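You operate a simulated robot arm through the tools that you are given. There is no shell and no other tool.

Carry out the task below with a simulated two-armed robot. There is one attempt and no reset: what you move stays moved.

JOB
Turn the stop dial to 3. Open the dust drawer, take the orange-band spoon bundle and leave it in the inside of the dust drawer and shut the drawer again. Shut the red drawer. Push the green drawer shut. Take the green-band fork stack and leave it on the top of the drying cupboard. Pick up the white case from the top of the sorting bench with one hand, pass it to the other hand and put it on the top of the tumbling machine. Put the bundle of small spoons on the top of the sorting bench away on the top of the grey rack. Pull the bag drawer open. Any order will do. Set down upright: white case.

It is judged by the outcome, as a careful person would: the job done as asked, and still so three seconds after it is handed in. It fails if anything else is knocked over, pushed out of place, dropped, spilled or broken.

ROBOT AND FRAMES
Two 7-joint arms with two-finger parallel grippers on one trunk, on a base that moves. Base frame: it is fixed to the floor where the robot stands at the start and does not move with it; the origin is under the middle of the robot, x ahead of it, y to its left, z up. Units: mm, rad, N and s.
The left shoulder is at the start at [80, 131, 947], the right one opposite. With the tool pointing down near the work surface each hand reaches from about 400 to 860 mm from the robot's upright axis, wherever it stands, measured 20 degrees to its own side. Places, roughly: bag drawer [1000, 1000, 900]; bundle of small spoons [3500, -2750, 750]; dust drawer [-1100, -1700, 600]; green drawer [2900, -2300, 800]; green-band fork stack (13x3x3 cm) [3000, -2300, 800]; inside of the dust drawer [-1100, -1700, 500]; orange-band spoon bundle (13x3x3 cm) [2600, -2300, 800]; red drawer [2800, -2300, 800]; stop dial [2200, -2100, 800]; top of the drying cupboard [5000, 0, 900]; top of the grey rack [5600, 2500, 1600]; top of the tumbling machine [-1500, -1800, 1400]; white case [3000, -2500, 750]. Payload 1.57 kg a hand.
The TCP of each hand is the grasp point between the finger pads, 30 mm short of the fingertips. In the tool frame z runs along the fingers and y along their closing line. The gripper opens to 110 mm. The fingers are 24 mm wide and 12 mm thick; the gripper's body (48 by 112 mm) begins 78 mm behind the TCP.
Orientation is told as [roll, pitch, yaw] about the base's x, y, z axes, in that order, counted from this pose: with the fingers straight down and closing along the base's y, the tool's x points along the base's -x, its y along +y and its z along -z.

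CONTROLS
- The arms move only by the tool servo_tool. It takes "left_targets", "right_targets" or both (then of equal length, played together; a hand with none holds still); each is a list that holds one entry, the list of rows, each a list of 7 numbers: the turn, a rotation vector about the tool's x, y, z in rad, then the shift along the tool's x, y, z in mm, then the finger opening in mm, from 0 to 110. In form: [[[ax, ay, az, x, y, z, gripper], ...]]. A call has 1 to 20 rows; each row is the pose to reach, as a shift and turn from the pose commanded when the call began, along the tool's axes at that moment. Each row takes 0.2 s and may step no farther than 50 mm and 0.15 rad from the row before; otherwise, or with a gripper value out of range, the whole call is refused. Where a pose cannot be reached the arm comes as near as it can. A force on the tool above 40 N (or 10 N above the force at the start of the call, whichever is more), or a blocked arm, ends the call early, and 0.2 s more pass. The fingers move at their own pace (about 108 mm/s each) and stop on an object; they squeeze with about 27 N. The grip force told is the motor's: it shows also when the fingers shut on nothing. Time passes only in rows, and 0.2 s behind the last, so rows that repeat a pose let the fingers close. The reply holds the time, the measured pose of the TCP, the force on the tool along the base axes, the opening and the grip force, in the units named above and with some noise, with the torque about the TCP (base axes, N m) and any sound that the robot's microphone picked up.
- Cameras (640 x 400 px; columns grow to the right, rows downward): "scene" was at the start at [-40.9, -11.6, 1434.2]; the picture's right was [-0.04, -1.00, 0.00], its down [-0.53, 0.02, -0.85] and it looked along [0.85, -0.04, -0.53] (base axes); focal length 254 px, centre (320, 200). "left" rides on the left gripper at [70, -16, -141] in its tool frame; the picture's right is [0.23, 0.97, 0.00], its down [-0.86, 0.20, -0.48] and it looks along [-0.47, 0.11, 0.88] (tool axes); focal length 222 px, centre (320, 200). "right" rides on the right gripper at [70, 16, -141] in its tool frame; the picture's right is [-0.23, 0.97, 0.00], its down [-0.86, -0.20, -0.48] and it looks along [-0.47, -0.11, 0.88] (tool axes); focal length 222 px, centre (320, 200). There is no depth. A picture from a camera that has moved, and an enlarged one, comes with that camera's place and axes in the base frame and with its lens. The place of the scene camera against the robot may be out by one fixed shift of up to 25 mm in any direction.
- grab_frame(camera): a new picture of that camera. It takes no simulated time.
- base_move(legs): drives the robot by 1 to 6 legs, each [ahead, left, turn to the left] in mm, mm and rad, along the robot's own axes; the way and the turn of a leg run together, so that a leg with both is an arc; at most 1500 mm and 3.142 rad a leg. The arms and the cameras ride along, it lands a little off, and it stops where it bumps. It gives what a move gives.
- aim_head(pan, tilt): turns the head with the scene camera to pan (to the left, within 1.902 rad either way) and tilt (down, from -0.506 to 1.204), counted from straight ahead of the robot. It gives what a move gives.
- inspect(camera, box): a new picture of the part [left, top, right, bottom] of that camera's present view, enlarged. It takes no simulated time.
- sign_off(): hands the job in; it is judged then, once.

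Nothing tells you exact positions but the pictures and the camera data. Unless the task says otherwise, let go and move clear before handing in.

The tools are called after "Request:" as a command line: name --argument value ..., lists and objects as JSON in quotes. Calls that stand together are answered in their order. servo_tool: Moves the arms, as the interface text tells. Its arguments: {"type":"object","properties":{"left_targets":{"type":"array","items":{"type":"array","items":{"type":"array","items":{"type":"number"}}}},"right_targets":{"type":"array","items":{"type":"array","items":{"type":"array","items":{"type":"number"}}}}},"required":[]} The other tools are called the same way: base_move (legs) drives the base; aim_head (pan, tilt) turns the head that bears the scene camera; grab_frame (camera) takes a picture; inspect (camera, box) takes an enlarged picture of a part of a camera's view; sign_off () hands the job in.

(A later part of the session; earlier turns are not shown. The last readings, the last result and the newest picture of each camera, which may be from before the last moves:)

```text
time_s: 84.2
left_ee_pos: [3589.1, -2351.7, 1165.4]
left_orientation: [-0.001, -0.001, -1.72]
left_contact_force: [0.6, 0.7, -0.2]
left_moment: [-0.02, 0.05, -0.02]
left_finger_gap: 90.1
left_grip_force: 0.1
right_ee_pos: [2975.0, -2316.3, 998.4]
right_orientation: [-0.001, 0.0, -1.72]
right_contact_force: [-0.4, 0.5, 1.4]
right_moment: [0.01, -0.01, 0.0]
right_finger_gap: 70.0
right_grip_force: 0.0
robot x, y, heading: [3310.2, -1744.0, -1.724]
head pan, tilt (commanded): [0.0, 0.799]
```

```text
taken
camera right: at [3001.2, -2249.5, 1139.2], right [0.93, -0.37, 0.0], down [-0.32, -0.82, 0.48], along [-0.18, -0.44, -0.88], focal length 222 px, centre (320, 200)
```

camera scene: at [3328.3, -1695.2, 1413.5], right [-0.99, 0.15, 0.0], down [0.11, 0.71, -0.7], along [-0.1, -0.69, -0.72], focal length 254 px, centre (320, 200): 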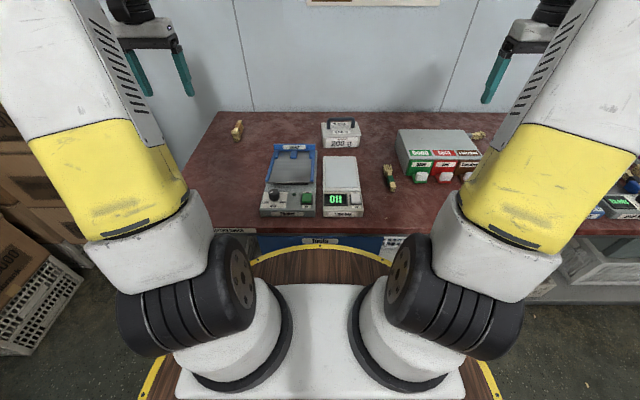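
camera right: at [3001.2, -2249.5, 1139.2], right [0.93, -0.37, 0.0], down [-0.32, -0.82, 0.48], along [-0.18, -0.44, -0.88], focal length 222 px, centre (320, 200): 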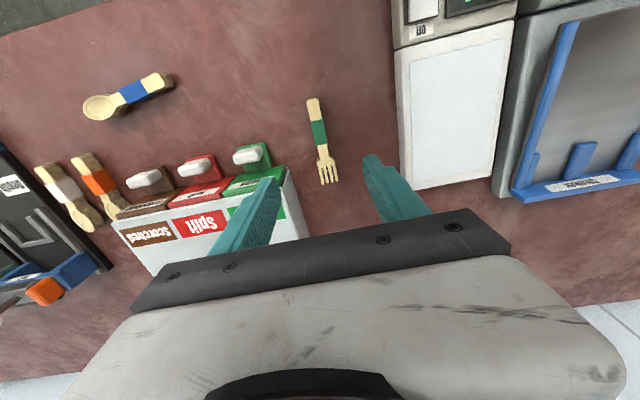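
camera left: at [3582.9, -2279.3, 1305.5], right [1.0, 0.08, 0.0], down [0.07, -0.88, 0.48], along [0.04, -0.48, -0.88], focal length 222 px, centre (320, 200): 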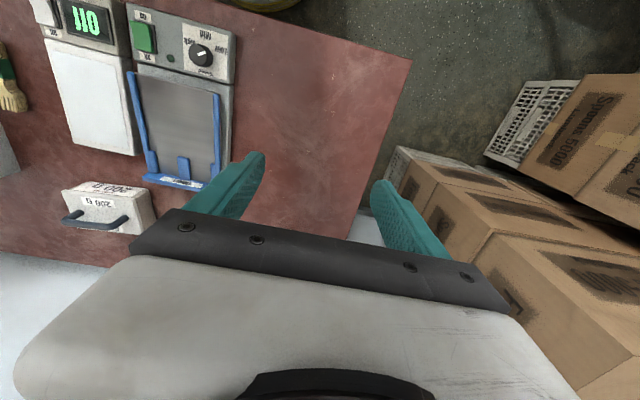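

The fork's green band is almost under the hand and aligned with it. I'll descend around it.

Request:
servo_tool --right_targets '[[[0, 0, 0, 3.5, -2.5, 40, 62], [0, 0, 0, 3.5, -2.5, 80, 62], [0, 0, 0, 3.5, -2.5, 120, 62], [0, 0, 0, 3.5, -2.5, 150, 62], [0, 0, 0, 3.5, -2.5, 165, 62]]]'

Request:
grab_frame --camera "right"

Request:
inspect --camera "scene" --box '[340, 100, 480, 220]'

```text
time_s: 85.4
left_ee_pos: [3588.3, -2350.0, 1162.8]
left_orientation: [0.0, 0.0, -1.72]
left_contact_force: [0.4, 1.2, 0.2]
left_moment: [0.0, -0.03, -0.01]
left_finger_gap: 90.1
left_grip_force: 0.0
right_ee_pos: [2973.3, -2309.5, 833.6]
right_orientation: [-0.001, -0.001, -1.721]
right_contact_force: [-1.1, 0.1, -1.0]
right_moment: [0.0, 0.02, 0.02]
right_finger_gap: 61.9
right_grip_force: 0.0
robot x, y, heading: [3313.7, -1744.0, -1.717]
head pan, tilt (commanded): [0.0, 0.799]
```

```text
taken
camera right: at [2999.4, -2243.1, 975.0], right [0.93, -0.37, 0.0], down [-0.32, -0.82, 0.48], along [-0.18, -0.44, -0.88], focal length 222 px, centre (320, 200)
```

right: 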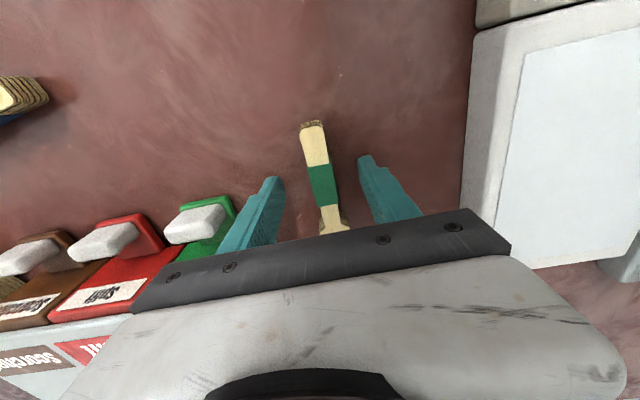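

```text
3.33 times, centred on (410, 160) of scene
camera zoom: at [3328.3, -1695.1, 1413.5], right [-0.99, 0.15, 0.0], down [0.11, 0.71, -0.7], along [-0.1, -0.69, -0.72], focal length 846 px, centre (20, 333)
```

zoom: 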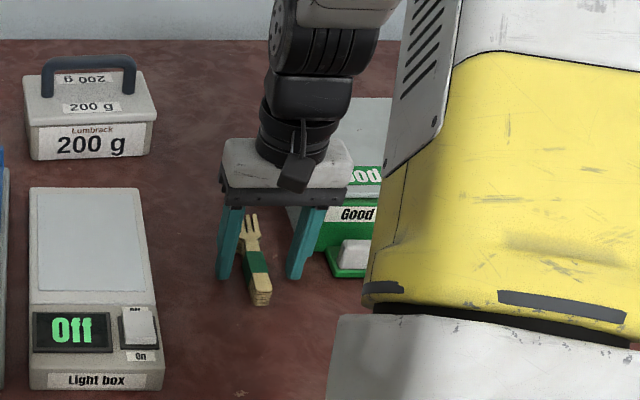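

The fork is centred between the fingers. I'll go down in small steps until near the bench, then close.

Request:
servo_tool --right_targets '[[[0, 0, 0, 0, 0, 4, 62], [0, 0, 0, 0, 0, 8, 62], [0, 0, 0, 0, 0, 11, 62]]]'

```text
time_s: 86.1
left_ee_pos: [3588.7, -2350.7, 1163.9]
left_orientation: [-0.001, 0.001, -1.721]
left_contact_force: [-0.4, 0.9, -0.1]
left_moment: [-0.04, -0.02, -0.01]
left_finger_gap: 90.3
left_grip_force: 0.1
right_ee_pos: [2974.3, -2309.3, 830.8]
right_orientation: [0.0, 0.0, -1.72]
right_contact_force: [2.8, 6.7, 14.7]
right_moment: [0.35, -0.08, -0.01]
right_finger_gap: 61.9
right_grip_force: 0.0
robot x, y, heading: [3309.1, -1747.6, -1.721]
head pan, tilt (commanded): [0.0, 0.799]
stopped in row 3 (right hand): the force on the tool passed its limit at 48 N (the readings are from after the stop); the commanded pose is now the measured one
```

The fingertips touched the bench: its top is at about z=800. I'll lift 3 mm and close on the fork.

Request:
servo_tool --right_targets '[[[0, 0, 0, 0, 0, -3, 62], [0, 0, 0, 0, 0, -3, 40], [0, 0, 0, 0, 0, -3, 15], [0, 0, 0, 0, 0, -3, 10], [0, 0, 0, 0, 0, -3, 10]]]'

Request:
grab_frame --camera "right"

```text
time_s: 87.3
left_ee_pos: [3588.5, -2351.5, 1164.5]
left_orientation: [0.0, 0.0, -1.72]
left_contact_force: [0.3, 0.7, 0.1]
left_moment: [0.0, 0.0, 0.03]
left_finger_gap: 90.0
left_grip_force: 0.1
right_ee_pos: [2973.1, -2310.5, 831.5]
right_orientation: [0.0, -0.002, -1.72]
right_contact_force: [-0.3, 0.0, 0.4]
right_moment: [-0.06, -0.02, -0.01]
right_finger_gap: 14.4
right_grip_force: 26.8
robot x, y, heading: [3306.0, -1746.6, -1.718]
head pan, tilt (commanded): [0.0, 0.799]
```

```text
taken
camera right: at [3000.1, -2244.4, 972.3], right [0.93, -0.37, 0.0], down [-0.32, -0.82, 0.48], along [-0.18, -0.45, -0.88], focal length 222 px, centre (320, 200)
```

right: 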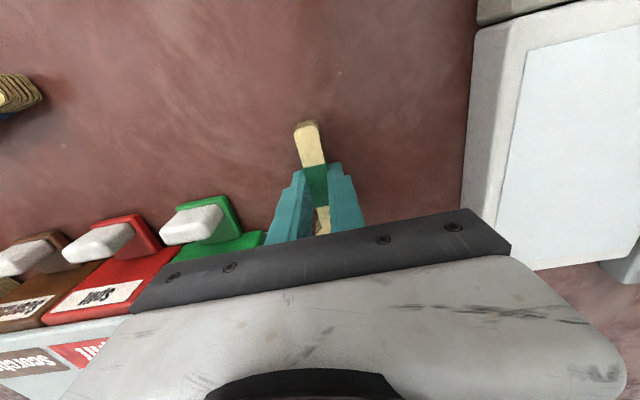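

The fork is gripped at its band (14 mm). I'll lift it clear.

Request:
servo_tool --right_targets '[[[0, 0, 0, 0, 0, -20, 10], [0, 0, 0, 0, 0, -50, 10], [0, 0, 0, 0, 0, -95, 10], [0, 0, 0, 0, 0, -140, 10], [0, 0, 0, 0, 0, -185, 10], [0, 0, 0, 0, 0, -230, 10]]]'

Request:
grab_frame --camera "right"

Request:
grab_frame --camera "scene"

```text
time_s: 88.7
left_ee_pos: [3589.2, -2351.5, 1164.7]
left_orientation: [0.0, 0.001, -1.72]
left_contact_force: [-0.4, -0.7, 0.5]
left_moment: [0.04, -0.04, 0.02]
left_finger_gap: 89.9
left_grip_force: 0.1
right_ee_pos: [2974.5, -2310.6, 1065.1]
right_orientation: [-0.001, 0.0, -1.719]
right_contact_force: [0.1, -0.2, 0.5]
right_moment: [0.04, -0.02, 0.0]
right_finger_gap: 14.4
right_grip_force: 27.4
robot x, y, heading: [3309.9, -1747.8, -1.722]
head pan, tilt (commanded): [0.0, 0.799]
```

```text
taken
camera right: at [3000.5, -2243.7, 1205.1], right [0.93, -0.37, 0.0], down [-0.32, -0.82, 0.48], along [-0.18, -0.44, -0.88], focal length 222 px, centre (320, 200)
```

right: 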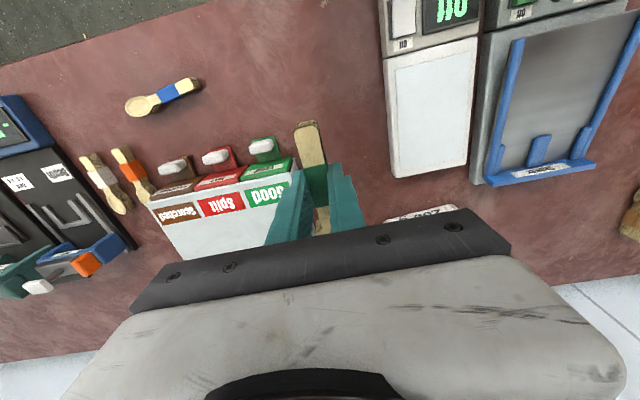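

```text
taken
camera scene: at [3328.1, -1695.4, 1413.5], right [-0.99, 0.15, 0.0], down [0.11, 0.71, -0.7], along [-0.1, -0.69, -0.72], focal length 254 px, centre (320, 200)
```

scene: 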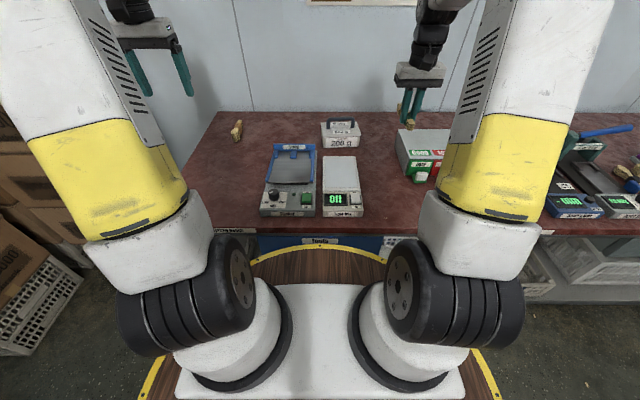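

The fork is held. Now the small spoons at the back-left: I'll zoom on them and check with the left hand camera.

Request:
inspect --camera "scene" --box '[215, 110, 265, 150]'

Request:
inspect --camera "scene" --box '[300, 105, 380, 155]'

```text
10.00 times, centred on (240, 130) of scene
camera zoom: at [3328.1, -1695.4, 1413.5], right [-0.99, 0.15, 0.0], down [0.11, 0.71, -0.7], along [-0.1, -0.69, -0.72], focal length 2538 px, centre (1120, 900)
```

zoom: 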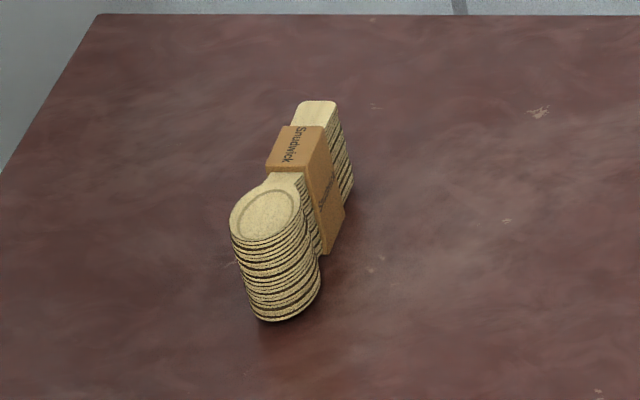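

```text
8.00 times, centred on (340, 130) of scene
camera zoom: at [3328.1, -1695.4, 1413.5], right [-0.99, 0.15, 0.0], down [0.11, 0.71, -0.7], along [-0.1, -0.69, -0.72], focal length 2030 px, centre (160, 760)
```

zoom: 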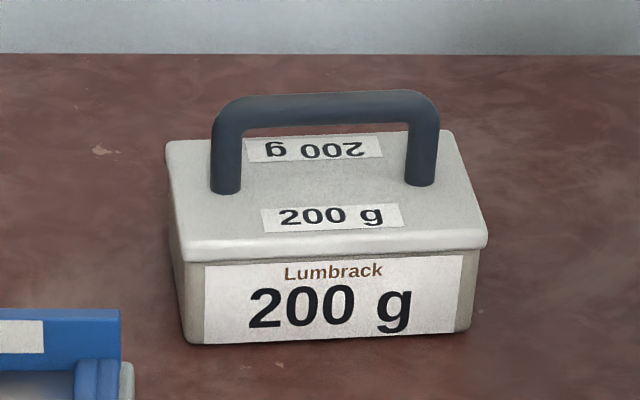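

The bundle's axis runs along my heading and is in line with the left hand. It's deep, so I'll tilt the left tool about 57° forward and approach from above and short of it.

Request:
servo_tool --left_targets '[[[0, -0.125, 0, -34, 0, 25, 80], [0, -0.25, 0, -68, 0, 50, 70], [0, -0.375, 0, -102, 0, 75, 60], [0, -0.5, 0, -136, 0, 100, 60], [0, -0.625, 0, -170, 0, 125, 60], [0, -0.75, 0, -204, 0, 150, 60], [0, -0.875, 0, -238, 0, 175, 60], [0, -1.0, 0, -272, 0, 200, 60], [0, -1.0, 0, -272, 0, 200, 60]]]'

Request:
grab_frame --camera "left"

Request:
grab_frame --camera "scene"

```text
time_s: 90.7
left_ee_pos: [3548.6, -2621.3, 964.8]
left_orientation: [0.001, -1.002, -1.719]
left_contact_force: [-0.2, -0.5, -0.1]
left_moment: [-0.02, 0.03, 0.0]
left_finger_gap: 60.1
left_grip_force: 0.1
right_ee_pos: [2973.9, -2310.0, 1064.7]
right_orientation: [0.0, 0.0, -1.72]
right_contact_force: [0.6, 0.5, -0.9]
right_moment: [0.01, -0.02, 0.03]
right_finger_gap: 14.4
right_grip_force: 26.7
robot x, y, heading: [3306.8, -1746.4, -1.722]
head pan, tilt (commanded): [0.0, 0.799]
```

```text
taken
camera left: at [3555.5, -2462.8, 980.8], right [0.98, -0.02, -0.19], down [0.19, -0.09, 0.98], along [-0.04, -1.0, -0.08], focal length 222 px, centre (320, 200)
```

left: 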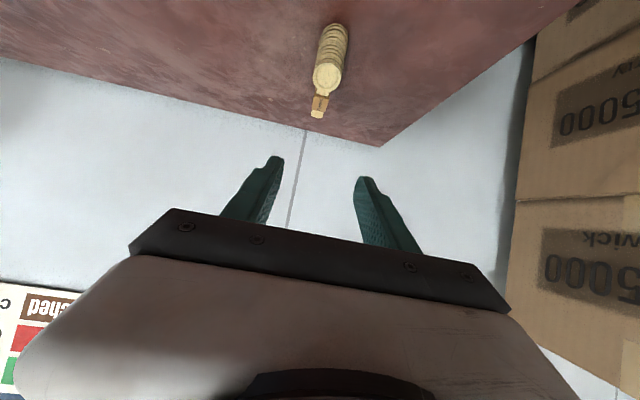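

```text
taken
camera scene: at [3328.2, -1695.1, 1413.5], right [-0.99, 0.15, 0.0], down [0.11, 0.71, -0.7], along [-0.1, -0.69, -0.72], focal length 254 px, centre (320, 200)
```

scene: 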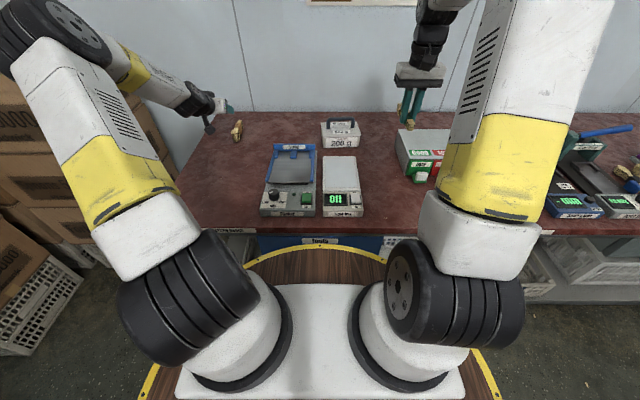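

The camera sees the bundle: band near (3520,-2737), bowls nearer. I'll align laterally and come in along the finger direction, stopping short to check.

Request:
servo_tool --left_targets '[[[0, 0, 0, 14, -3, 26, 60], [0, 0, 0, 27, -6, 53, 60], [0, 0, 0, 41, -9, 80, 60], [0, 0, 0, 54, -11, 107, 60], [0, 0, 0, 54, -11, 107, 60]]]'

Request:
grab_frame --camera "left"

Request:
inspect --camera "scene" --box '[180, 80, 280, 150]'

```text
time_s: 91.9
left_ee_pos: [3531.0, -2678.5, 860.6]
left_orientation: [0.0, -1.0, -1.72]
left_contact_force: [0.0, 0.2, -0.7]
left_moment: [0.01, 0.03, -0.03]
left_finger_gap: 59.9
left_grip_force: 0.0
right_ee_pos: [2974.2, -2310.2, 1064.8]
right_orientation: [0.0, 0.001, -1.722]
right_contact_force: [0.3, 0.1, 0.1]
right_moment: [-0.04, -0.01, 0.0]
right_finger_gap: 14.4
right_grip_force: 26.7
robot x, y, heading: [3310.6, -1742.7, -1.72]
head pan, tilt (commanded): [0.0, 0.799]
```

```text
taken
camera left: at [3537.3, -2520.0, 877.7], right [0.98, -0.02, -0.19], down [0.19, -0.09, 0.98], along [-0.04, -1.0, -0.08], focal length 222 px, centre (320, 200)
```

left: 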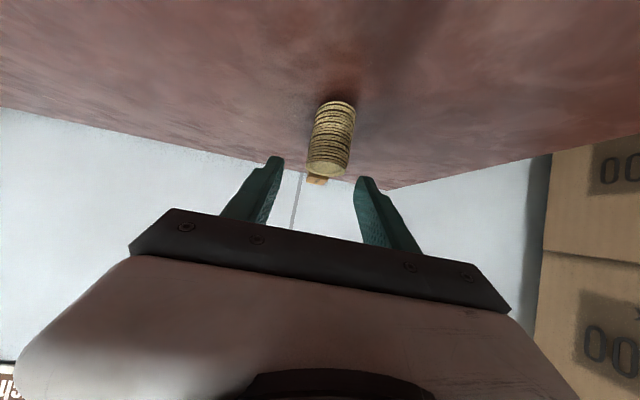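

```text
5.71 times, centred on (230, 115) of scene
camera zoom: at [3328.3, -1695.1, 1413.5], right [-0.99, 0.15, 0.0], down [0.11, 0.71, -0.7], along [-0.1, -0.69, -0.72], focal length 1450 px, centre (834, 686)
```

zoom: 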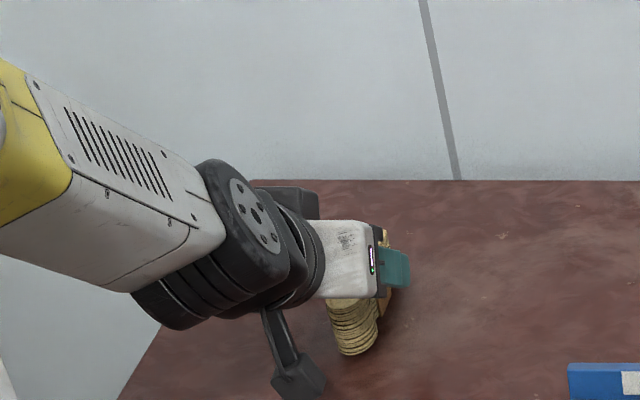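

The stack is about 48 mm tall, so its band is nearer than I thought (about y=-2712). I'll move in the last 40 mm and close.

Request:
servo_tool --left_targets '[[[0, 0, 0, 3, -1, 14, 60], [0, 0, 0, 6, -1.5, 28, 60], [0, 0, 0, 10, -1.7, 41, 60], [0, 0, 0, 10, -1.7, 41, 60]]]'

Request:
grab_frame --camera "left"

Request:
inspect --camera "scene" --box '[180, 80, 280, 150]'

```text
time_s: 92.9
left_ee_pos: [3523.6, -2708.1, 828.8]
left_orientation: [0.002, -1.0, -1.722]
left_contact_force: [0.3, 0.3, 0.3]
left_moment: [-0.01, 0.04, -0.03]
left_finger_gap: 60.2
left_grip_force: 0.1
right_ee_pos: [2975.0, -2310.7, 1064.9]
right_orientation: [-0.001, 0.002, -1.721]
right_contact_force: [-0.7, 0.6, 0.6]
right_moment: [-0.01, -0.03, -0.02]
right_finger_gap: 14.5
right_grip_force: 26.4
robot x, y, heading: [3310.8, -1745.5, -1.721]
head pan, tilt (commanded): [0.0, 0.799]
```

```text
taken
camera left: at [3530.5, -2550.4, 846.8], right [0.98, -0.02, -0.19], down [0.19, -0.09, 0.98], along [-0.04, -1.0, -0.08], focal length 222 px, centre (320, 200)
```

left: 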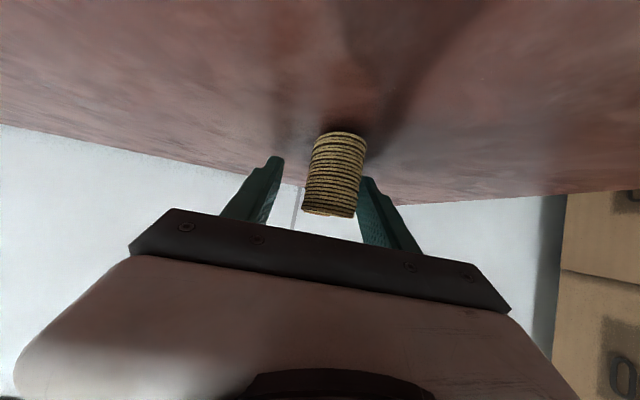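

```text
5.71 times, centred on (230, 115) of scene
camera zoom: at [3328.2, -1695.2, 1413.5], right [-0.99, 0.15, 0.0], down [0.11, 0.71, -0.7], along [-0.1, -0.69, -0.72], focal length 1450 px, centre (834, 686)
```

zoom: 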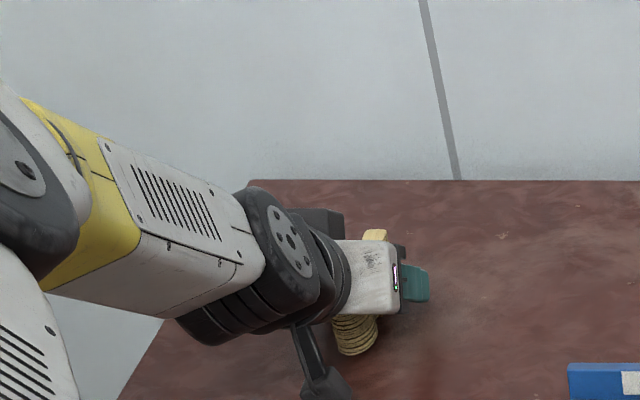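

The bundle is between the fingers (slightly off-centre, which closing will absorb). Closing gently, then a small lift.

Request:
servo_tool --left_targets '[[[0, 0, 0, 0, 0, 0, 45], [0, 0, 0, 0, 0, 0, 35], [0, 0, 0, 0, 0, 0, 25], [0, 0, 0, 0, 0, 0, 15], [0, 0, 0, 0, 0, 0, 15], [0, 0, 0, 0, 0, 0, 15]]]'

Request:
grab_frame --camera "left"

```text
time_s: 94.3
left_ee_pos: [3524.2, -2709.1, 829.2]
left_orientation: [0.0, -1.0, -1.718]
left_contact_force: [0.8, -0.3, 0.8]
left_moment: [0.01, -0.01, -0.01]
left_finger_gap: 27.2
left_grip_force: 27.3
right_ee_pos: [2974.7, -2310.2, 1063.0]
right_orientation: [0.0, -0.001, -1.72]
right_contact_force: [0.4, 1.1, -0.2]
right_moment: [0.04, -0.01, 0.0]
right_finger_gap: 14.3
right_grip_force: 26.7
robot x, y, heading: [3307.8, -1745.9, -1.717]
head pan, tilt (commanded): [0.0, 0.799]
```

```text
taken
camera left: at [3530.6, -2550.3, 847.0], right [0.98, -0.02, -0.19], down [0.19, -0.09, 0.98], along [-0.04, -1.0, -0.08], focal length 222 px, centre (320, 200)
```

left: 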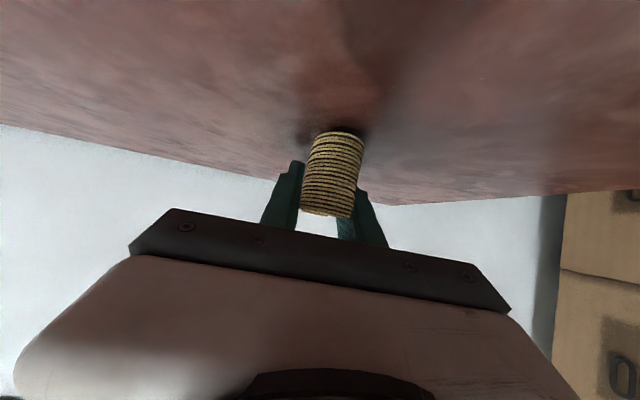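

Gripped (27 mm). I'll lift it straight up.

Request:
servo_tool --left_targets '[[[0, 0, 0, -17, 0, -11, 15], [0, 0, 0, -50, 0, -32, 15], [0, 0, 0, -84, 0, -54, 15], [0, 0, 0, -118, 0, -76, 15], [0, 0, 0, -151, 0, -97, 15], [0, 0, 0, -168, 0, -108, 15]]]'

Request:
grab_frame --camera "left"

Request:
grab_frame --camera "scene"

```text
time_s: 95.7
left_ee_pos: [3523.0, -2707.3, 1028.5]
left_orientation: [0.001, -0.998, -1.721]
left_contact_force: [0.4, -0.7, -0.6]
left_moment: [0.01, -0.01, 0.01]
left_finger_gap: 26.7
left_grip_force: 26.9
right_ee_pos: [2975.6, -2310.2, 1064.1]
right_orientation: [-0.001, -0.001, -1.722]
right_contact_force: [0.5, 0.1, -0.3]
right_moment: [0.02, 0.0, 0.04]
right_finger_gap: 14.3
right_grip_force: 27.1
robot x, y, heading: [3310.5, -1747.0, -1.723]
head pan, tilt (commanded): [0.0, 0.799]
```

```text
taken
camera left: at [3529.6, -2549.7, 1046.5], right [0.98, -0.02, -0.19], down [0.19, -0.09, 0.98], along [-0.04, -1.0, -0.08], focal length 222 px, centre (320, 200)
```

left: 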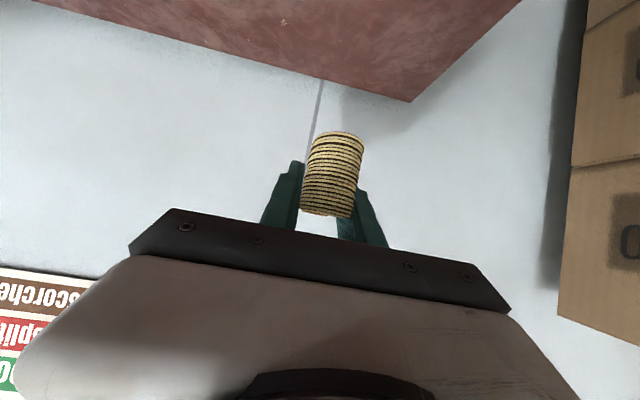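

```text
taken
camera scene: at [3328.3, -1695.3, 1413.5], right [-0.99, 0.15, 0.0], down [0.11, 0.71, -0.7], along [-0.1, -0.69, -0.72], focal length 254 px, centre (320, 200)
```

scene: 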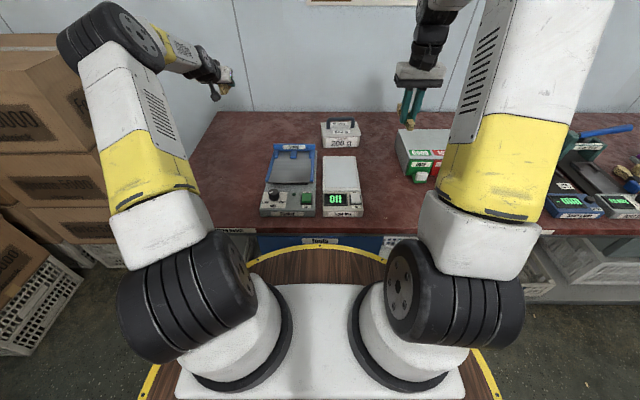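

Both bundles are held. I'll draw the left hand in, back away from the bench, and turn toward the drying cupboard.

Request:
servo_tool --left_targets '[[[0, 0, 0, 23, 0, -36, 15], [0, 0, 0, 46, 0, -72, 15], [0, 0, 0, 69, 0, -108, 15], [0, 0, 0, 92, 0, -144, 15], [0, 0, 0, 115, 0, -180, 15], [0, 0, 0, 138, 0, -216, 15], [0, 0, 0, 161, 0, -252, 15]]]'

Request:
base_move --legs '[[-600, 0, 0], [0, 0, 1.57]]'

Request:
aim_head --pan 0.0 --tilt 0.3

Request:
grab_frame --camera "scene"

Request:
aim_head --pan 0.7 --tilt 0.3

Request:
grab_frame --camera "scene"

```text
time_s: 97.3
left_ee_pos: [3567.7, -2410.5, 1028.5]
left_orientation: [-0.003, -1.001, -1.718]
left_contact_force: [0.3, 0.6, 0.2]
left_moment: [-0.02, 0.02, -0.02]
left_finger_gap: 27.0
left_grip_force: 27.4
right_ee_pos: [2974.6, -2309.3, 1064.3]
right_orientation: [0.0, 0.002, -1.721]
right_contact_force: [0.6, -1.1, 0.3]
right_moment: [0.07, 0.01, -0.01]
right_finger_gap: 14.4
right_grip_force: 27.1
robot x, y, heading: [3308.4, -1745.2, -1.723]
head pan, tilt (commanded): [0.0, 0.799]
```

```text
time_s: 104.5
left_ee_pos: [4066.3, -897.6, 1029.6]
left_orientation: [0.001, -1.002, -0.157]
left_contact_force: [0.4, 0.7, -0.3]
left_moment: [0.01, -0.02, -0.03]
left_finger_gap: 26.6
left_grip_force: 27.2
right_ee_pos: [3962.7, -1490.4, 1064.7]
right_orientation: [0.001, 0.001, -0.156]
right_contact_force: [0.3, -0.2, 0.2]
right_moment: [-0.04, 0.0, -0.02]
right_finger_gap: 14.4
right_grip_force: 27.0
robot x, y, heading: [3401.3, -1152.8, -0.152]
head pan, tilt (commanded): [0.0, 0.799]
```

```text
time_s: 105.4
left_ee_pos: [4066.0, -896.8, 1029.0]
left_orientation: [-0.001, -0.999, -0.155]
left_contact_force: [0.2, -0.4, -0.3]
left_moment: [-0.03, 0.0, -0.01]
left_finger_gap: 27.0
left_grip_force: 26.5
right_ee_pos: [3962.1, -1490.4, 1064.7]
right_orientation: [-0.001, 0.0, -0.155]
right_contact_force: [0.5, 0.2, -0.8]
right_moment: [-0.01, 0.04, 0.02]
right_finger_gap: 14.3
right_grip_force: 27.5
robot x, y, heading: [3399.4, -1152.5, -0.152]
head pan, tilt (commanded): [0.0, 0.3]
```

```text
taken
camera scene: at [3363.6, -1151.3, 1457.7], right [-0.15, -0.99, 0.0], down [-0.29, 0.05, -0.95], along [0.94, -0.15, -0.3], focal length 254 px, centre (320, 200)
```

scene: 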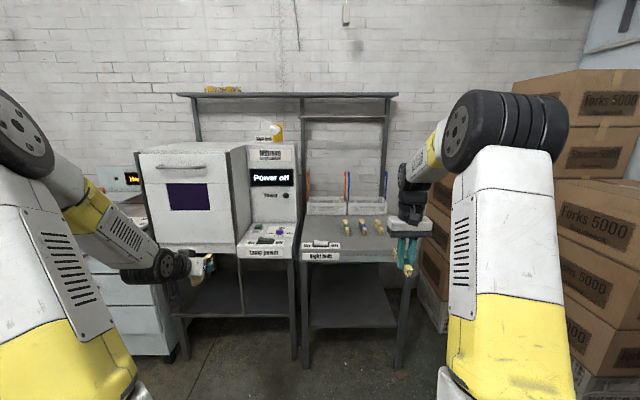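

```text
time_s: 106.5
left_ee_pos: [4065.9, -896.9, 1028.0]
left_orientation: [0.001, -1.0, -0.156]
left_contact_force: [-0.1, 0.3, -0.2]
left_moment: [0.01, -0.03, 0.0]
left_finger_gap: 27.0
left_grip_force: 27.0
right_ee_pos: [3962.4, -1491.3, 1064.7]
right_orientation: [0.001, 0.0, -0.154]
right_contact_force: [0.1, -0.8, -0.5]
right_moment: [-0.01, -0.03, 0.02]
right_finger_gap: 14.1
right_grip_force: 26.9
robot x, y, heading: [3404.8, -1151.6, -0.158]
head pan, tilt (commanded): [0.7, 0.3]
```

```text
taken
camera scene: at [3351.2, -1088.5, 1457.8], right [0.52, -0.86, 0.0], down [-0.25, -0.15, -0.96], along [0.82, 0.49, -0.3], focal length 254 px, centre (320, 200)
```

scene: 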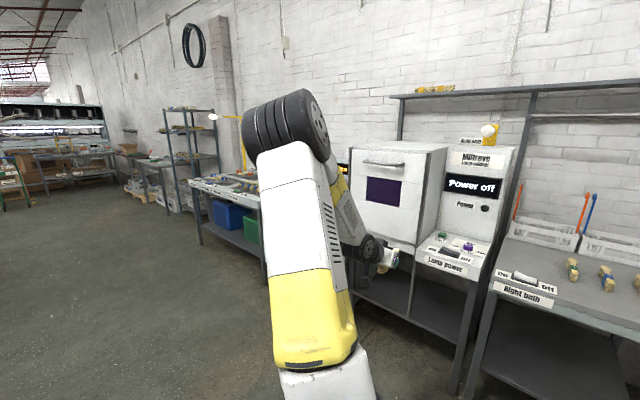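

The drying cupboard (white drawers) is further left along this wall, the grey rack beyond it. I'll slide left about 1.1 m and look.

Request:
base_move --legs '[[100, 1100, 0]]'

Request:
aim_head --pan 0.0 --tilt 0.4

Request:
grab_frame --camera "scene"

Request:
aim_head --pan 0.7 --tilt 0.2

Request:
grab_frame --camera "scene"

```text
time_s: 112.1
left_ee_pos: [4333.9, 153.4, 1028.0]
left_orientation: [0.0, -0.999, -0.158]
left_contact_force: [0.1, -0.2, -0.5]
left_moment: [-0.03, 0.02, -0.01]
left_finger_gap: 26.9
left_grip_force: 27.0
right_ee_pos: [4228.3, -437.5, 1064.0]
right_orientation: [0.0, 0.0, -0.157]
right_contact_force: [0.4, 1.2, 0.3]
right_moment: [-0.01, 0.02, 0.03]
right_finger_gap: 14.2
right_grip_force: 26.9
robot x, y, heading: [3667.0, -96.3, -0.155]
head pan, tilt (commanded): [0.7, 0.3]
```

```text
time_s: 113.2
left_ee_pos: [4333.1, 152.4, 1028.4]
left_orientation: [0.0, -1.001, -0.158]
left_contact_force: [0.4, 0.6, -0.5]
left_moment: [-0.02, 0.0, 0.03]
left_finger_gap: 27.1
left_grip_force: 26.6
right_ee_pos: [4228.7, -438.0, 1064.1]
right_orientation: [-0.001, 0.001, -0.157]
right_contact_force: [0.8, -0.9, -0.4]
right_moment: [-0.06, 0.03, -0.01]
right_finger_gap: 14.4
right_grip_force: 26.9
robot x, y, heading: [3669.7, -99.7, -0.15]
head pan, tilt (commanded): [0.0, 0.4]
```

```text
taken
camera scene: at [3629.5, -98.3, 1448.6], right [-0.16, -0.99, 0.0], down [-0.38, 0.06, -0.92], along [0.91, -0.14, -0.39], focal length 254 px, centre (320, 200)
```

scene: 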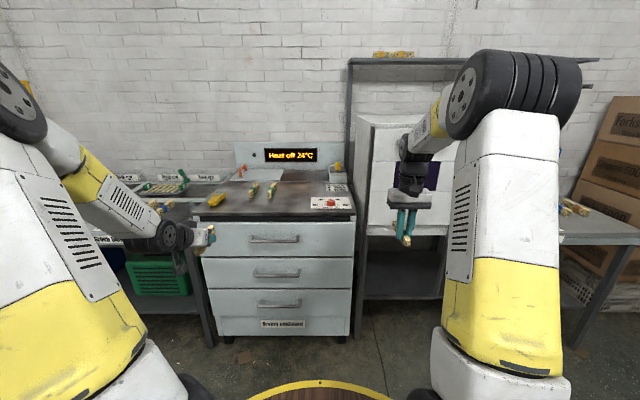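

```text
time_s: 114.2
left_ee_pos: [4332.3, 154.3, 1028.5]
left_orientation: [0.0, -1.0, -0.159]
left_contact_force: [-0.1, -0.8, -0.3]
left_moment: [0.0, 0.03, 0.0]
left_finger_gap: 26.7
left_grip_force: 27.2
right_ee_pos: [4226.9, -438.4, 1064.8]
right_orientation: [-0.001, -0.001, -0.157]
right_contact_force: [0.3, 0.4, -0.6]
right_moment: [-0.02, -0.04, 0.0]
right_finger_gap: 14.2
right_grip_force: 26.9
robot x, y, heading: [3667.1, -98.5, -0.162]
head pan, tilt (commanded): [0.7, 0.201]
```

```text
taken
camera scene: at [3617.9, -35.8, 1467.1], right [0.52, -0.86, 0.0], down [-0.17, -0.1, -0.98], along [0.84, 0.5, -0.2], focal length 254 px, centre (320, 200)
```

scene: 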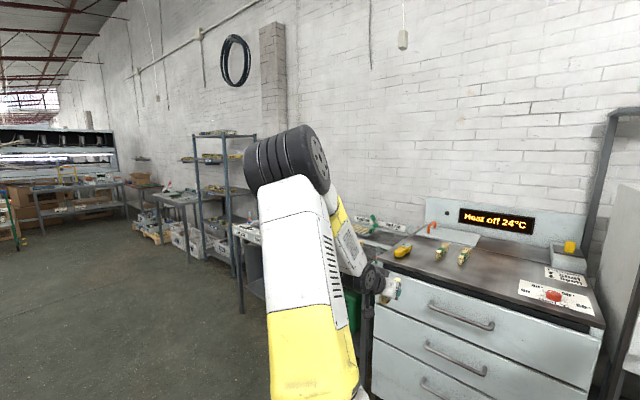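

The drying cupboard is straight ahead; its top has a few items but clear space. I'll zoom in on the top.

Request:
aim_head --pan 0.0 --tilt 0.5

Request:
inspect --camera "scene" --box '[190, 90, 370, 220]'

```text
time_s: 115.3
left_ee_pos: [4334.5, 153.3, 1026.9]
left_orientation: [-0.001, -1.001, -0.157]
left_contact_force: [0.8, 0.6, -0.4]
left_moment: [-0.01, 0.01, 0.0]
left_finger_gap: 26.8
left_grip_force: 26.7
right_ee_pos: [4228.4, -438.3, 1064.2]
right_orientation: [0.0, -0.001, -0.158]
right_contact_force: [-0.1, 0.5, -0.3]
right_moment: [0.0, 0.03, -0.01]
right_finger_gap: 14.4
right_grip_force: 27.2
robot x, y, heading: [3665.0, -96.7, -0.157]
head pan, tilt (commanded): [0.0, 0.499]
```

```text
3.08 times, centred on (280, 155) of scene
camera zoom: at [3627.9, -98.0, 1439.5], right [-0.16, -0.99, 0.0], down [-0.47, 0.07, -0.88], along [0.87, -0.14, -0.48], focal length 781 px, centre (443, 338)
```

zoom: 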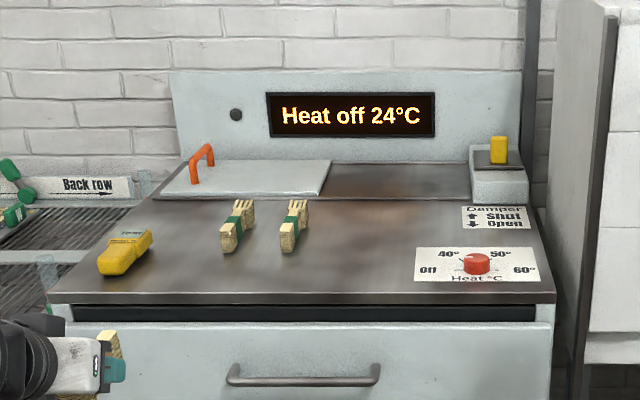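

There's clear space right of the two green-band forks there. I'll raise the left hand, then drive closer with the spot at my right hand.

Request:
servo_tool --left_targets '[[[0, 0, 0, -34, 0, -22, 15], [0, 0, 0, -67, 0, -43, 15], [0, 0, 0, -101, 0, -65, 15], [0, 0, 0, -135, 0, -86, 15]]]'

Request:
base_move --legs '[[350, 350, 0]]'

Request:
aim_head --pan -0.1 --tilt 0.6

Request:
grab_frame --camera "scene"

Request:
grab_frame --camera "right"

```text
time_s: 116.3
left_ee_pos: [4334.3, 155.2, 1188.5]
left_orientation: [0.002, -1.001, -0.158]
left_contact_force: [-0.1, -0.6, 0.2]
left_moment: [-0.02, 0.01, -0.02]
left_finger_gap: 26.7
left_grip_force: 26.9
right_ee_pos: [4228.5, -438.5, 1064.0]
right_orientation: [-0.001, -0.001, -0.156]
right_contact_force: [0.0, 1.1, 0.6]
right_moment: [-0.03, 0.04, -0.04]
right_finger_gap: 14.1
right_grip_force: 26.6
robot x, y, heading: [3663.7, -98.3, -0.158]
head pan, tilt (commanded): [0.0, 0.499]
```

```text
time_s: 119.2
left_ee_pos: [4734.0, 442.2, 1189.0]
left_orientation: [0.0, -1.0, -0.163]
left_contact_force: [1.0, -0.1, -1.2]
left_moment: [-0.03, 0.01, 0.01]
left_finger_gap: 26.9
left_grip_force: 27.1
right_ee_pos: [4627.1, -150.3, 1065.1]
right_orientation: [0.0, 0.001, -0.161]
right_contact_force: [0.6, -0.7, -1.0]
right_moment: [-0.02, 0.04, 0.01]
right_finger_gap: 14.6
right_grip_force: 27.1
robot x, y, heading: [4066.3, 194.7, -0.16]
head pan, tilt (commanded): [0.0, 0.499]
```

```text
time_s: 119.9
left_ee_pos: [4736.4, 443.0, 1187.2]
left_orientation: [0.001, -1.0, -0.163]
left_contact_force: [0.4, 0.1, -0.1]
left_moment: [-0.02, -0.02, 0.03]
left_finger_gap: 26.7
left_grip_force: 27.0
right_ee_pos: [4626.4, -150.1, 1064.7]
right_orientation: [0.001, 0.0, -0.163]
right_contact_force: [-0.3, 0.0, 0.2]
right_moment: [-0.02, 0.05, 0.01]
right_finger_gap: 14.4
right_grip_force: 26.7
robot x, y, heading: [4070.2, 193.3, -0.161]
head pan, tilt (commanded): [-0.099, 0.6]
```

```text
taken
camera scene: at [4024.1, 185.1, 1430.4], right [-0.26, -0.97, 0.0], down [-0.55, 0.15, -0.83], along [0.8, -0.21, -0.56], focal length 254 px, centre (320, 200)
```

scene: 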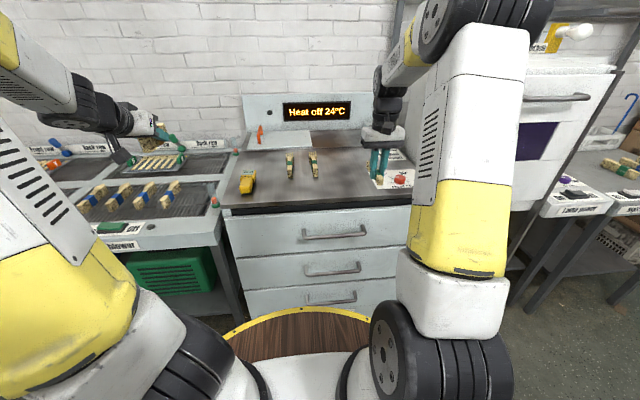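

```text
taken
camera right: at [4560.2, -123.3, 1204.7], right [0.38, 0.92, 0.0], down [0.81, -0.34, 0.48], along [0.44, -0.18, -0.88], focal length 222 px, centre (320, 200)
```

right: 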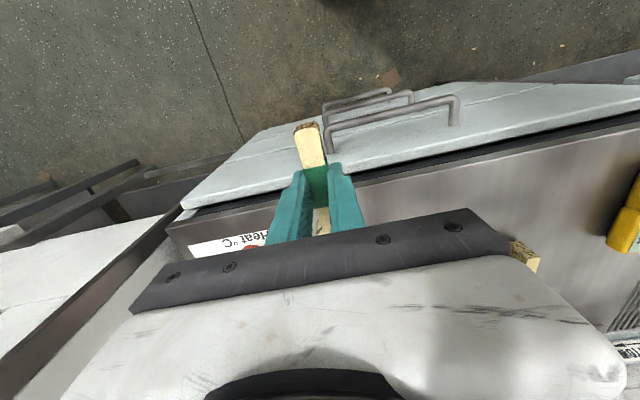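

The cupboard top is at roughly z≈920. I'll advance 230 mm and lower the fork onto the clear patch right of the existing forks.

Request:
base_move --legs '[[230, 0, 0]]'

Request:
grab_frame --camera "right"

Request:
grab_frame --camera "scene"

```text
time_s: 121.6
left_ee_pos: [4962.4, 407.0, 1188.4]
left_orientation: [0.001, -0.999, -0.163]
left_contact_force: [0.7, -0.4, -1.5]
left_moment: [0.01, 0.01, 0.03]
left_finger_gap: 26.8
left_grip_force: 26.6
right_ee_pos: [4852.8, -187.6, 1064.4]
right_orientation: [-0.001, 0.001, -0.162]
right_contact_force: [-0.1, 0.4, -1.5]
right_moment: [0.02, -0.01, 0.0]
right_finger_gap: 14.4
right_grip_force: 27.2
robot x, y, heading: [4296.5, 155.3, -0.165]
head pan, tilt (commanded): [-0.099, 0.6]
```

```text
taken
camera right: at [4787.7, -160.0, 1204.8], right [0.38, 0.92, 0.0], down [0.81, -0.33, 0.48], along [0.44, -0.18, -0.88], focal length 222 px, centre (320, 200)
```

right: 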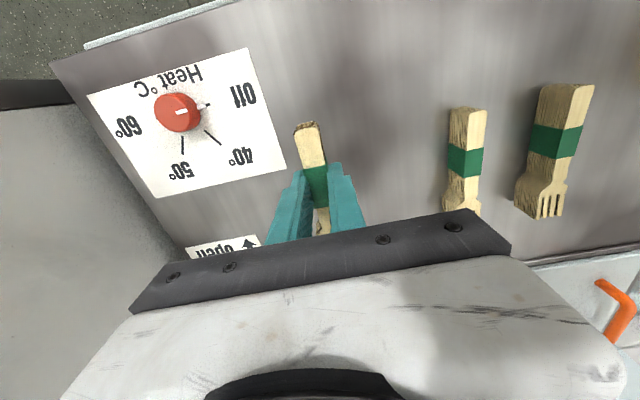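

```text
taken
camera scene: at [4251.3, 147.8, 1430.3], right [-0.26, -0.97, 0.0], down [-0.55, 0.15, -0.82], along [0.8, -0.21, -0.57], focal length 254 px, centre (320, 200)
```

scene: 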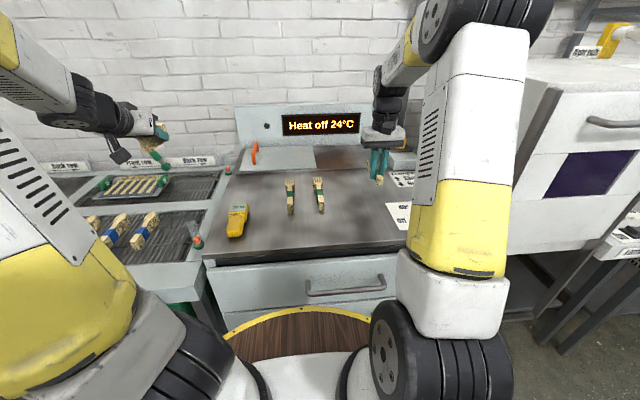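

Right of the two forks there's a clear patch near (4900,-115), and the top appears to be near z≈940. I'll move over it and descend partway.

Request:
servo_tool --right_targets '[[[0, 0, 0, -17, 40, 0, 10], [0, 0, 0, -35, 79, 0, 10], [0, 0, 0, -35, 79, 30, 10], [0, 0, 0, -35, 79, 55, 10], [0, 0, 0, -35, 79, 70, 10]]]'

Request:
grab_frame --camera "right"

Request:
inspect --camera "scene" --box '[260, 110, 440, 250]'

```text
time_s: 122.8
left_ee_pos: [4961.8, 405.7, 1188.5]
left_orientation: [0.0, -0.999, -0.161]
left_contact_force: [0.2, 0.2, -0.8]
left_moment: [0.03, 0.01, 0.0]
left_finger_gap: 26.8
left_grip_force: 26.6
right_ee_pos: [4902.8, -114.6, 996.3]
right_orientation: [0.001, 0.0, -0.163]
right_contact_force: [0.1, 0.6, -1.0]
right_moment: [0.0, 0.0, 0.01]
right_finger_gap: 14.3
right_grip_force: 26.8
robot x, y, heading: [4293.9, 158.0, -0.16]
head pan, tilt (commanded): [-0.099, 0.6]
```

```text
taken
camera right: at [4836.4, -87.6, 1136.2], right [0.38, 0.92, 0.0], down [0.81, -0.33, 0.48], along [0.44, -0.18, -0.88], focal length 222 px, centre (320, 200)
```

right: 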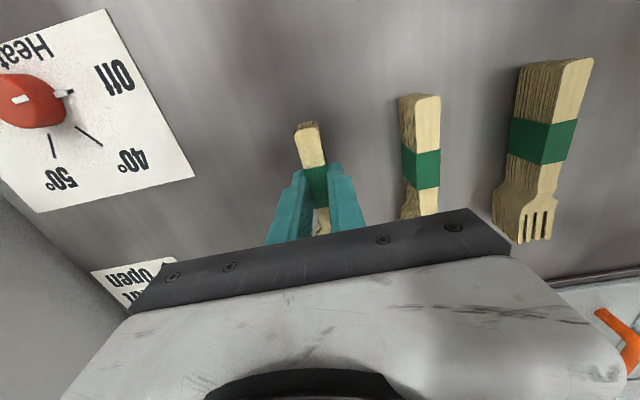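

```text
2.86 times, centred on (350, 180) of scene
camera zoom: at [4251.4, 147.8, 1430.3], right [-0.26, -0.97, 0.0], down [-0.55, 0.15, -0.82], along [0.8, -0.21, -0.57], focal length 725 px, centre (234, 257)
```

zoom: 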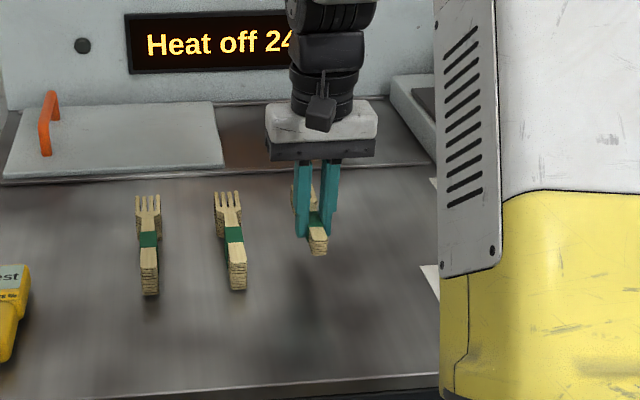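

The patch is clear, about 75 mm from the nearest fork. Lowering gently.

Request:
servo_tool --right_targets '[[[0, 0, 0, 0, 0, 8, 10], [0, 0, 0, 0, 0, 14, 10], [0, 0, 0, 0, 0, 17, 10]]]'

Request:
servo_tool --right_targets '[[[0, 0, 0, 0, 0, 2, 10], [0, 0, 0, 0, 0, 4, 10]]]'

Request:
inspect --camera "scene" --box '[260, 110, 440, 250]'

```text
time_s: 123.6
left_ee_pos: [4961.9, 406.0, 1188.4]
left_orientation: [-0.001, -0.999, -0.161]
left_contact_force: [-0.5, -0.5, -0.3]
left_moment: [0.0, -0.01, 0.01]
left_finger_gap: 26.8
left_grip_force: 26.7
right_ee_pos: [4901.7, -115.9, 976.1]
right_orientation: [0.0, 0.0, -0.161]
right_contact_force: [-0.9, -0.9, -0.1]
right_moment: [-0.03, -0.01, -0.02]
right_finger_gap: 14.3
right_grip_force: 27.1
robot x, y, heading: [4295.1, 152.5, -0.159]
head pan, tilt (commanded): [-0.099, 0.6]
```

```text
time_s: 124.2
left_ee_pos: [4963.0, 407.0, 1189.4]
left_orientation: [0.0, -1.0, -0.162]
left_contact_force: [-0.4, -0.5, -0.2]
left_moment: [0.0, 0.0, -0.03]
left_finger_gap: 26.6
left_grip_force: 27.2
right_ee_pos: [4902.0, -115.5, 973.8]
right_orientation: [0.0, 0.0, -0.161]
right_contact_force: [0.4, 0.4, -1.4]
right_moment: [-0.01, 0.0, -0.02]
right_finger_gap: 14.6
right_grip_force: 27.0
robot x, y, heading: [4290.5, 156.1, -0.158]
head pan, tilt (commanded): [-0.099, 0.6]
```

```text
2.86 times, centred on (350, 180) of scene
camera zoom: at [4251.5, 147.8, 1430.3], right [-0.26, -0.97, 0.0], down [-0.55, 0.15, -0.82], along [0.8, -0.21, -0.57], focal length 725 px, centre (234, 257)
```

zoom: 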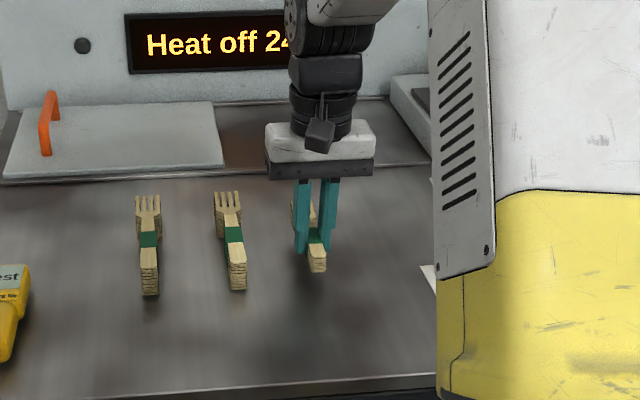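

Not touching yet. Continuing down in small steps.

Request:
servo_tool --right_targets '[[[0, 0, 0, 0, 0, 3, 10], [0, 0, 0, 0, 0, 6, 10], [0, 0, 0, 0, 0, 8, 10]]]'

Request:
servo_tool --right_targets '[[[0, 0, 0, 0, 0, 2, 10], [0, 0, 0, 0, 0, 4, 10]]]'

Request:
inspect --camera "scene" --box '[260, 110, 440, 250]'

```text
time_s: 125.0
left_ee_pos: [4961.9, 406.0, 1187.9]
left_orientation: [-0.001, -1.001, -0.162]
left_contact_force: [0.0, -0.3, -0.4]
left_moment: [0.0, 0.03, -0.02]
left_finger_gap: 26.6
left_grip_force: 27.6
right_ee_pos: [4901.0, -114.0, 965.4]
right_orientation: [0.002, 0.0, -0.163]
right_contact_force: [0.0, 0.2, 0.4]
right_moment: [0.03, -0.01, -0.02]
right_finger_gap: 14.4
right_grip_force: 26.9
robot x, y, heading: [4295.6, 156.6, -0.161]
head pan, tilt (commanded): [-0.099, 0.6]
```

```text
time_s: 125.6
left_ee_pos: [4962.3, 407.4, 1188.1]
left_orientation: [0.0, -1.001, -0.162]
left_contact_force: [0.1, -0.1, -0.4]
left_moment: [0.0, 0.02, 0.03]
left_finger_gap: 26.8
left_grip_force: 27.1
right_ee_pos: [4902.8, -114.9, 960.3]
right_orientation: [-0.001, -0.003, -0.163]
right_contact_force: [-0.4, 0.2, -0.3]
right_moment: [-0.02, 0.02, 0.0]
right_finger_gap: 14.5
right_grip_force: 27.1
robot x, y, heading: [4299.8, 158.2, -0.163]
head pan, tilt (commanded): [-0.099, 0.6]
```

```text
2.86 times, centred on (350, 180) of scene
camera zoom: at [4251.5, 147.8, 1430.3], right [-0.26, -0.97, 0.0], down [-0.55, 0.15, -0.82], along [0.8, -0.21, -0.57], focal length 725 px, centre (234, 257)
```

zoom: 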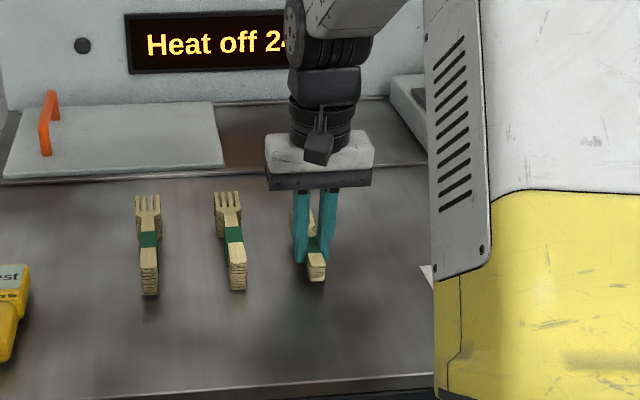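

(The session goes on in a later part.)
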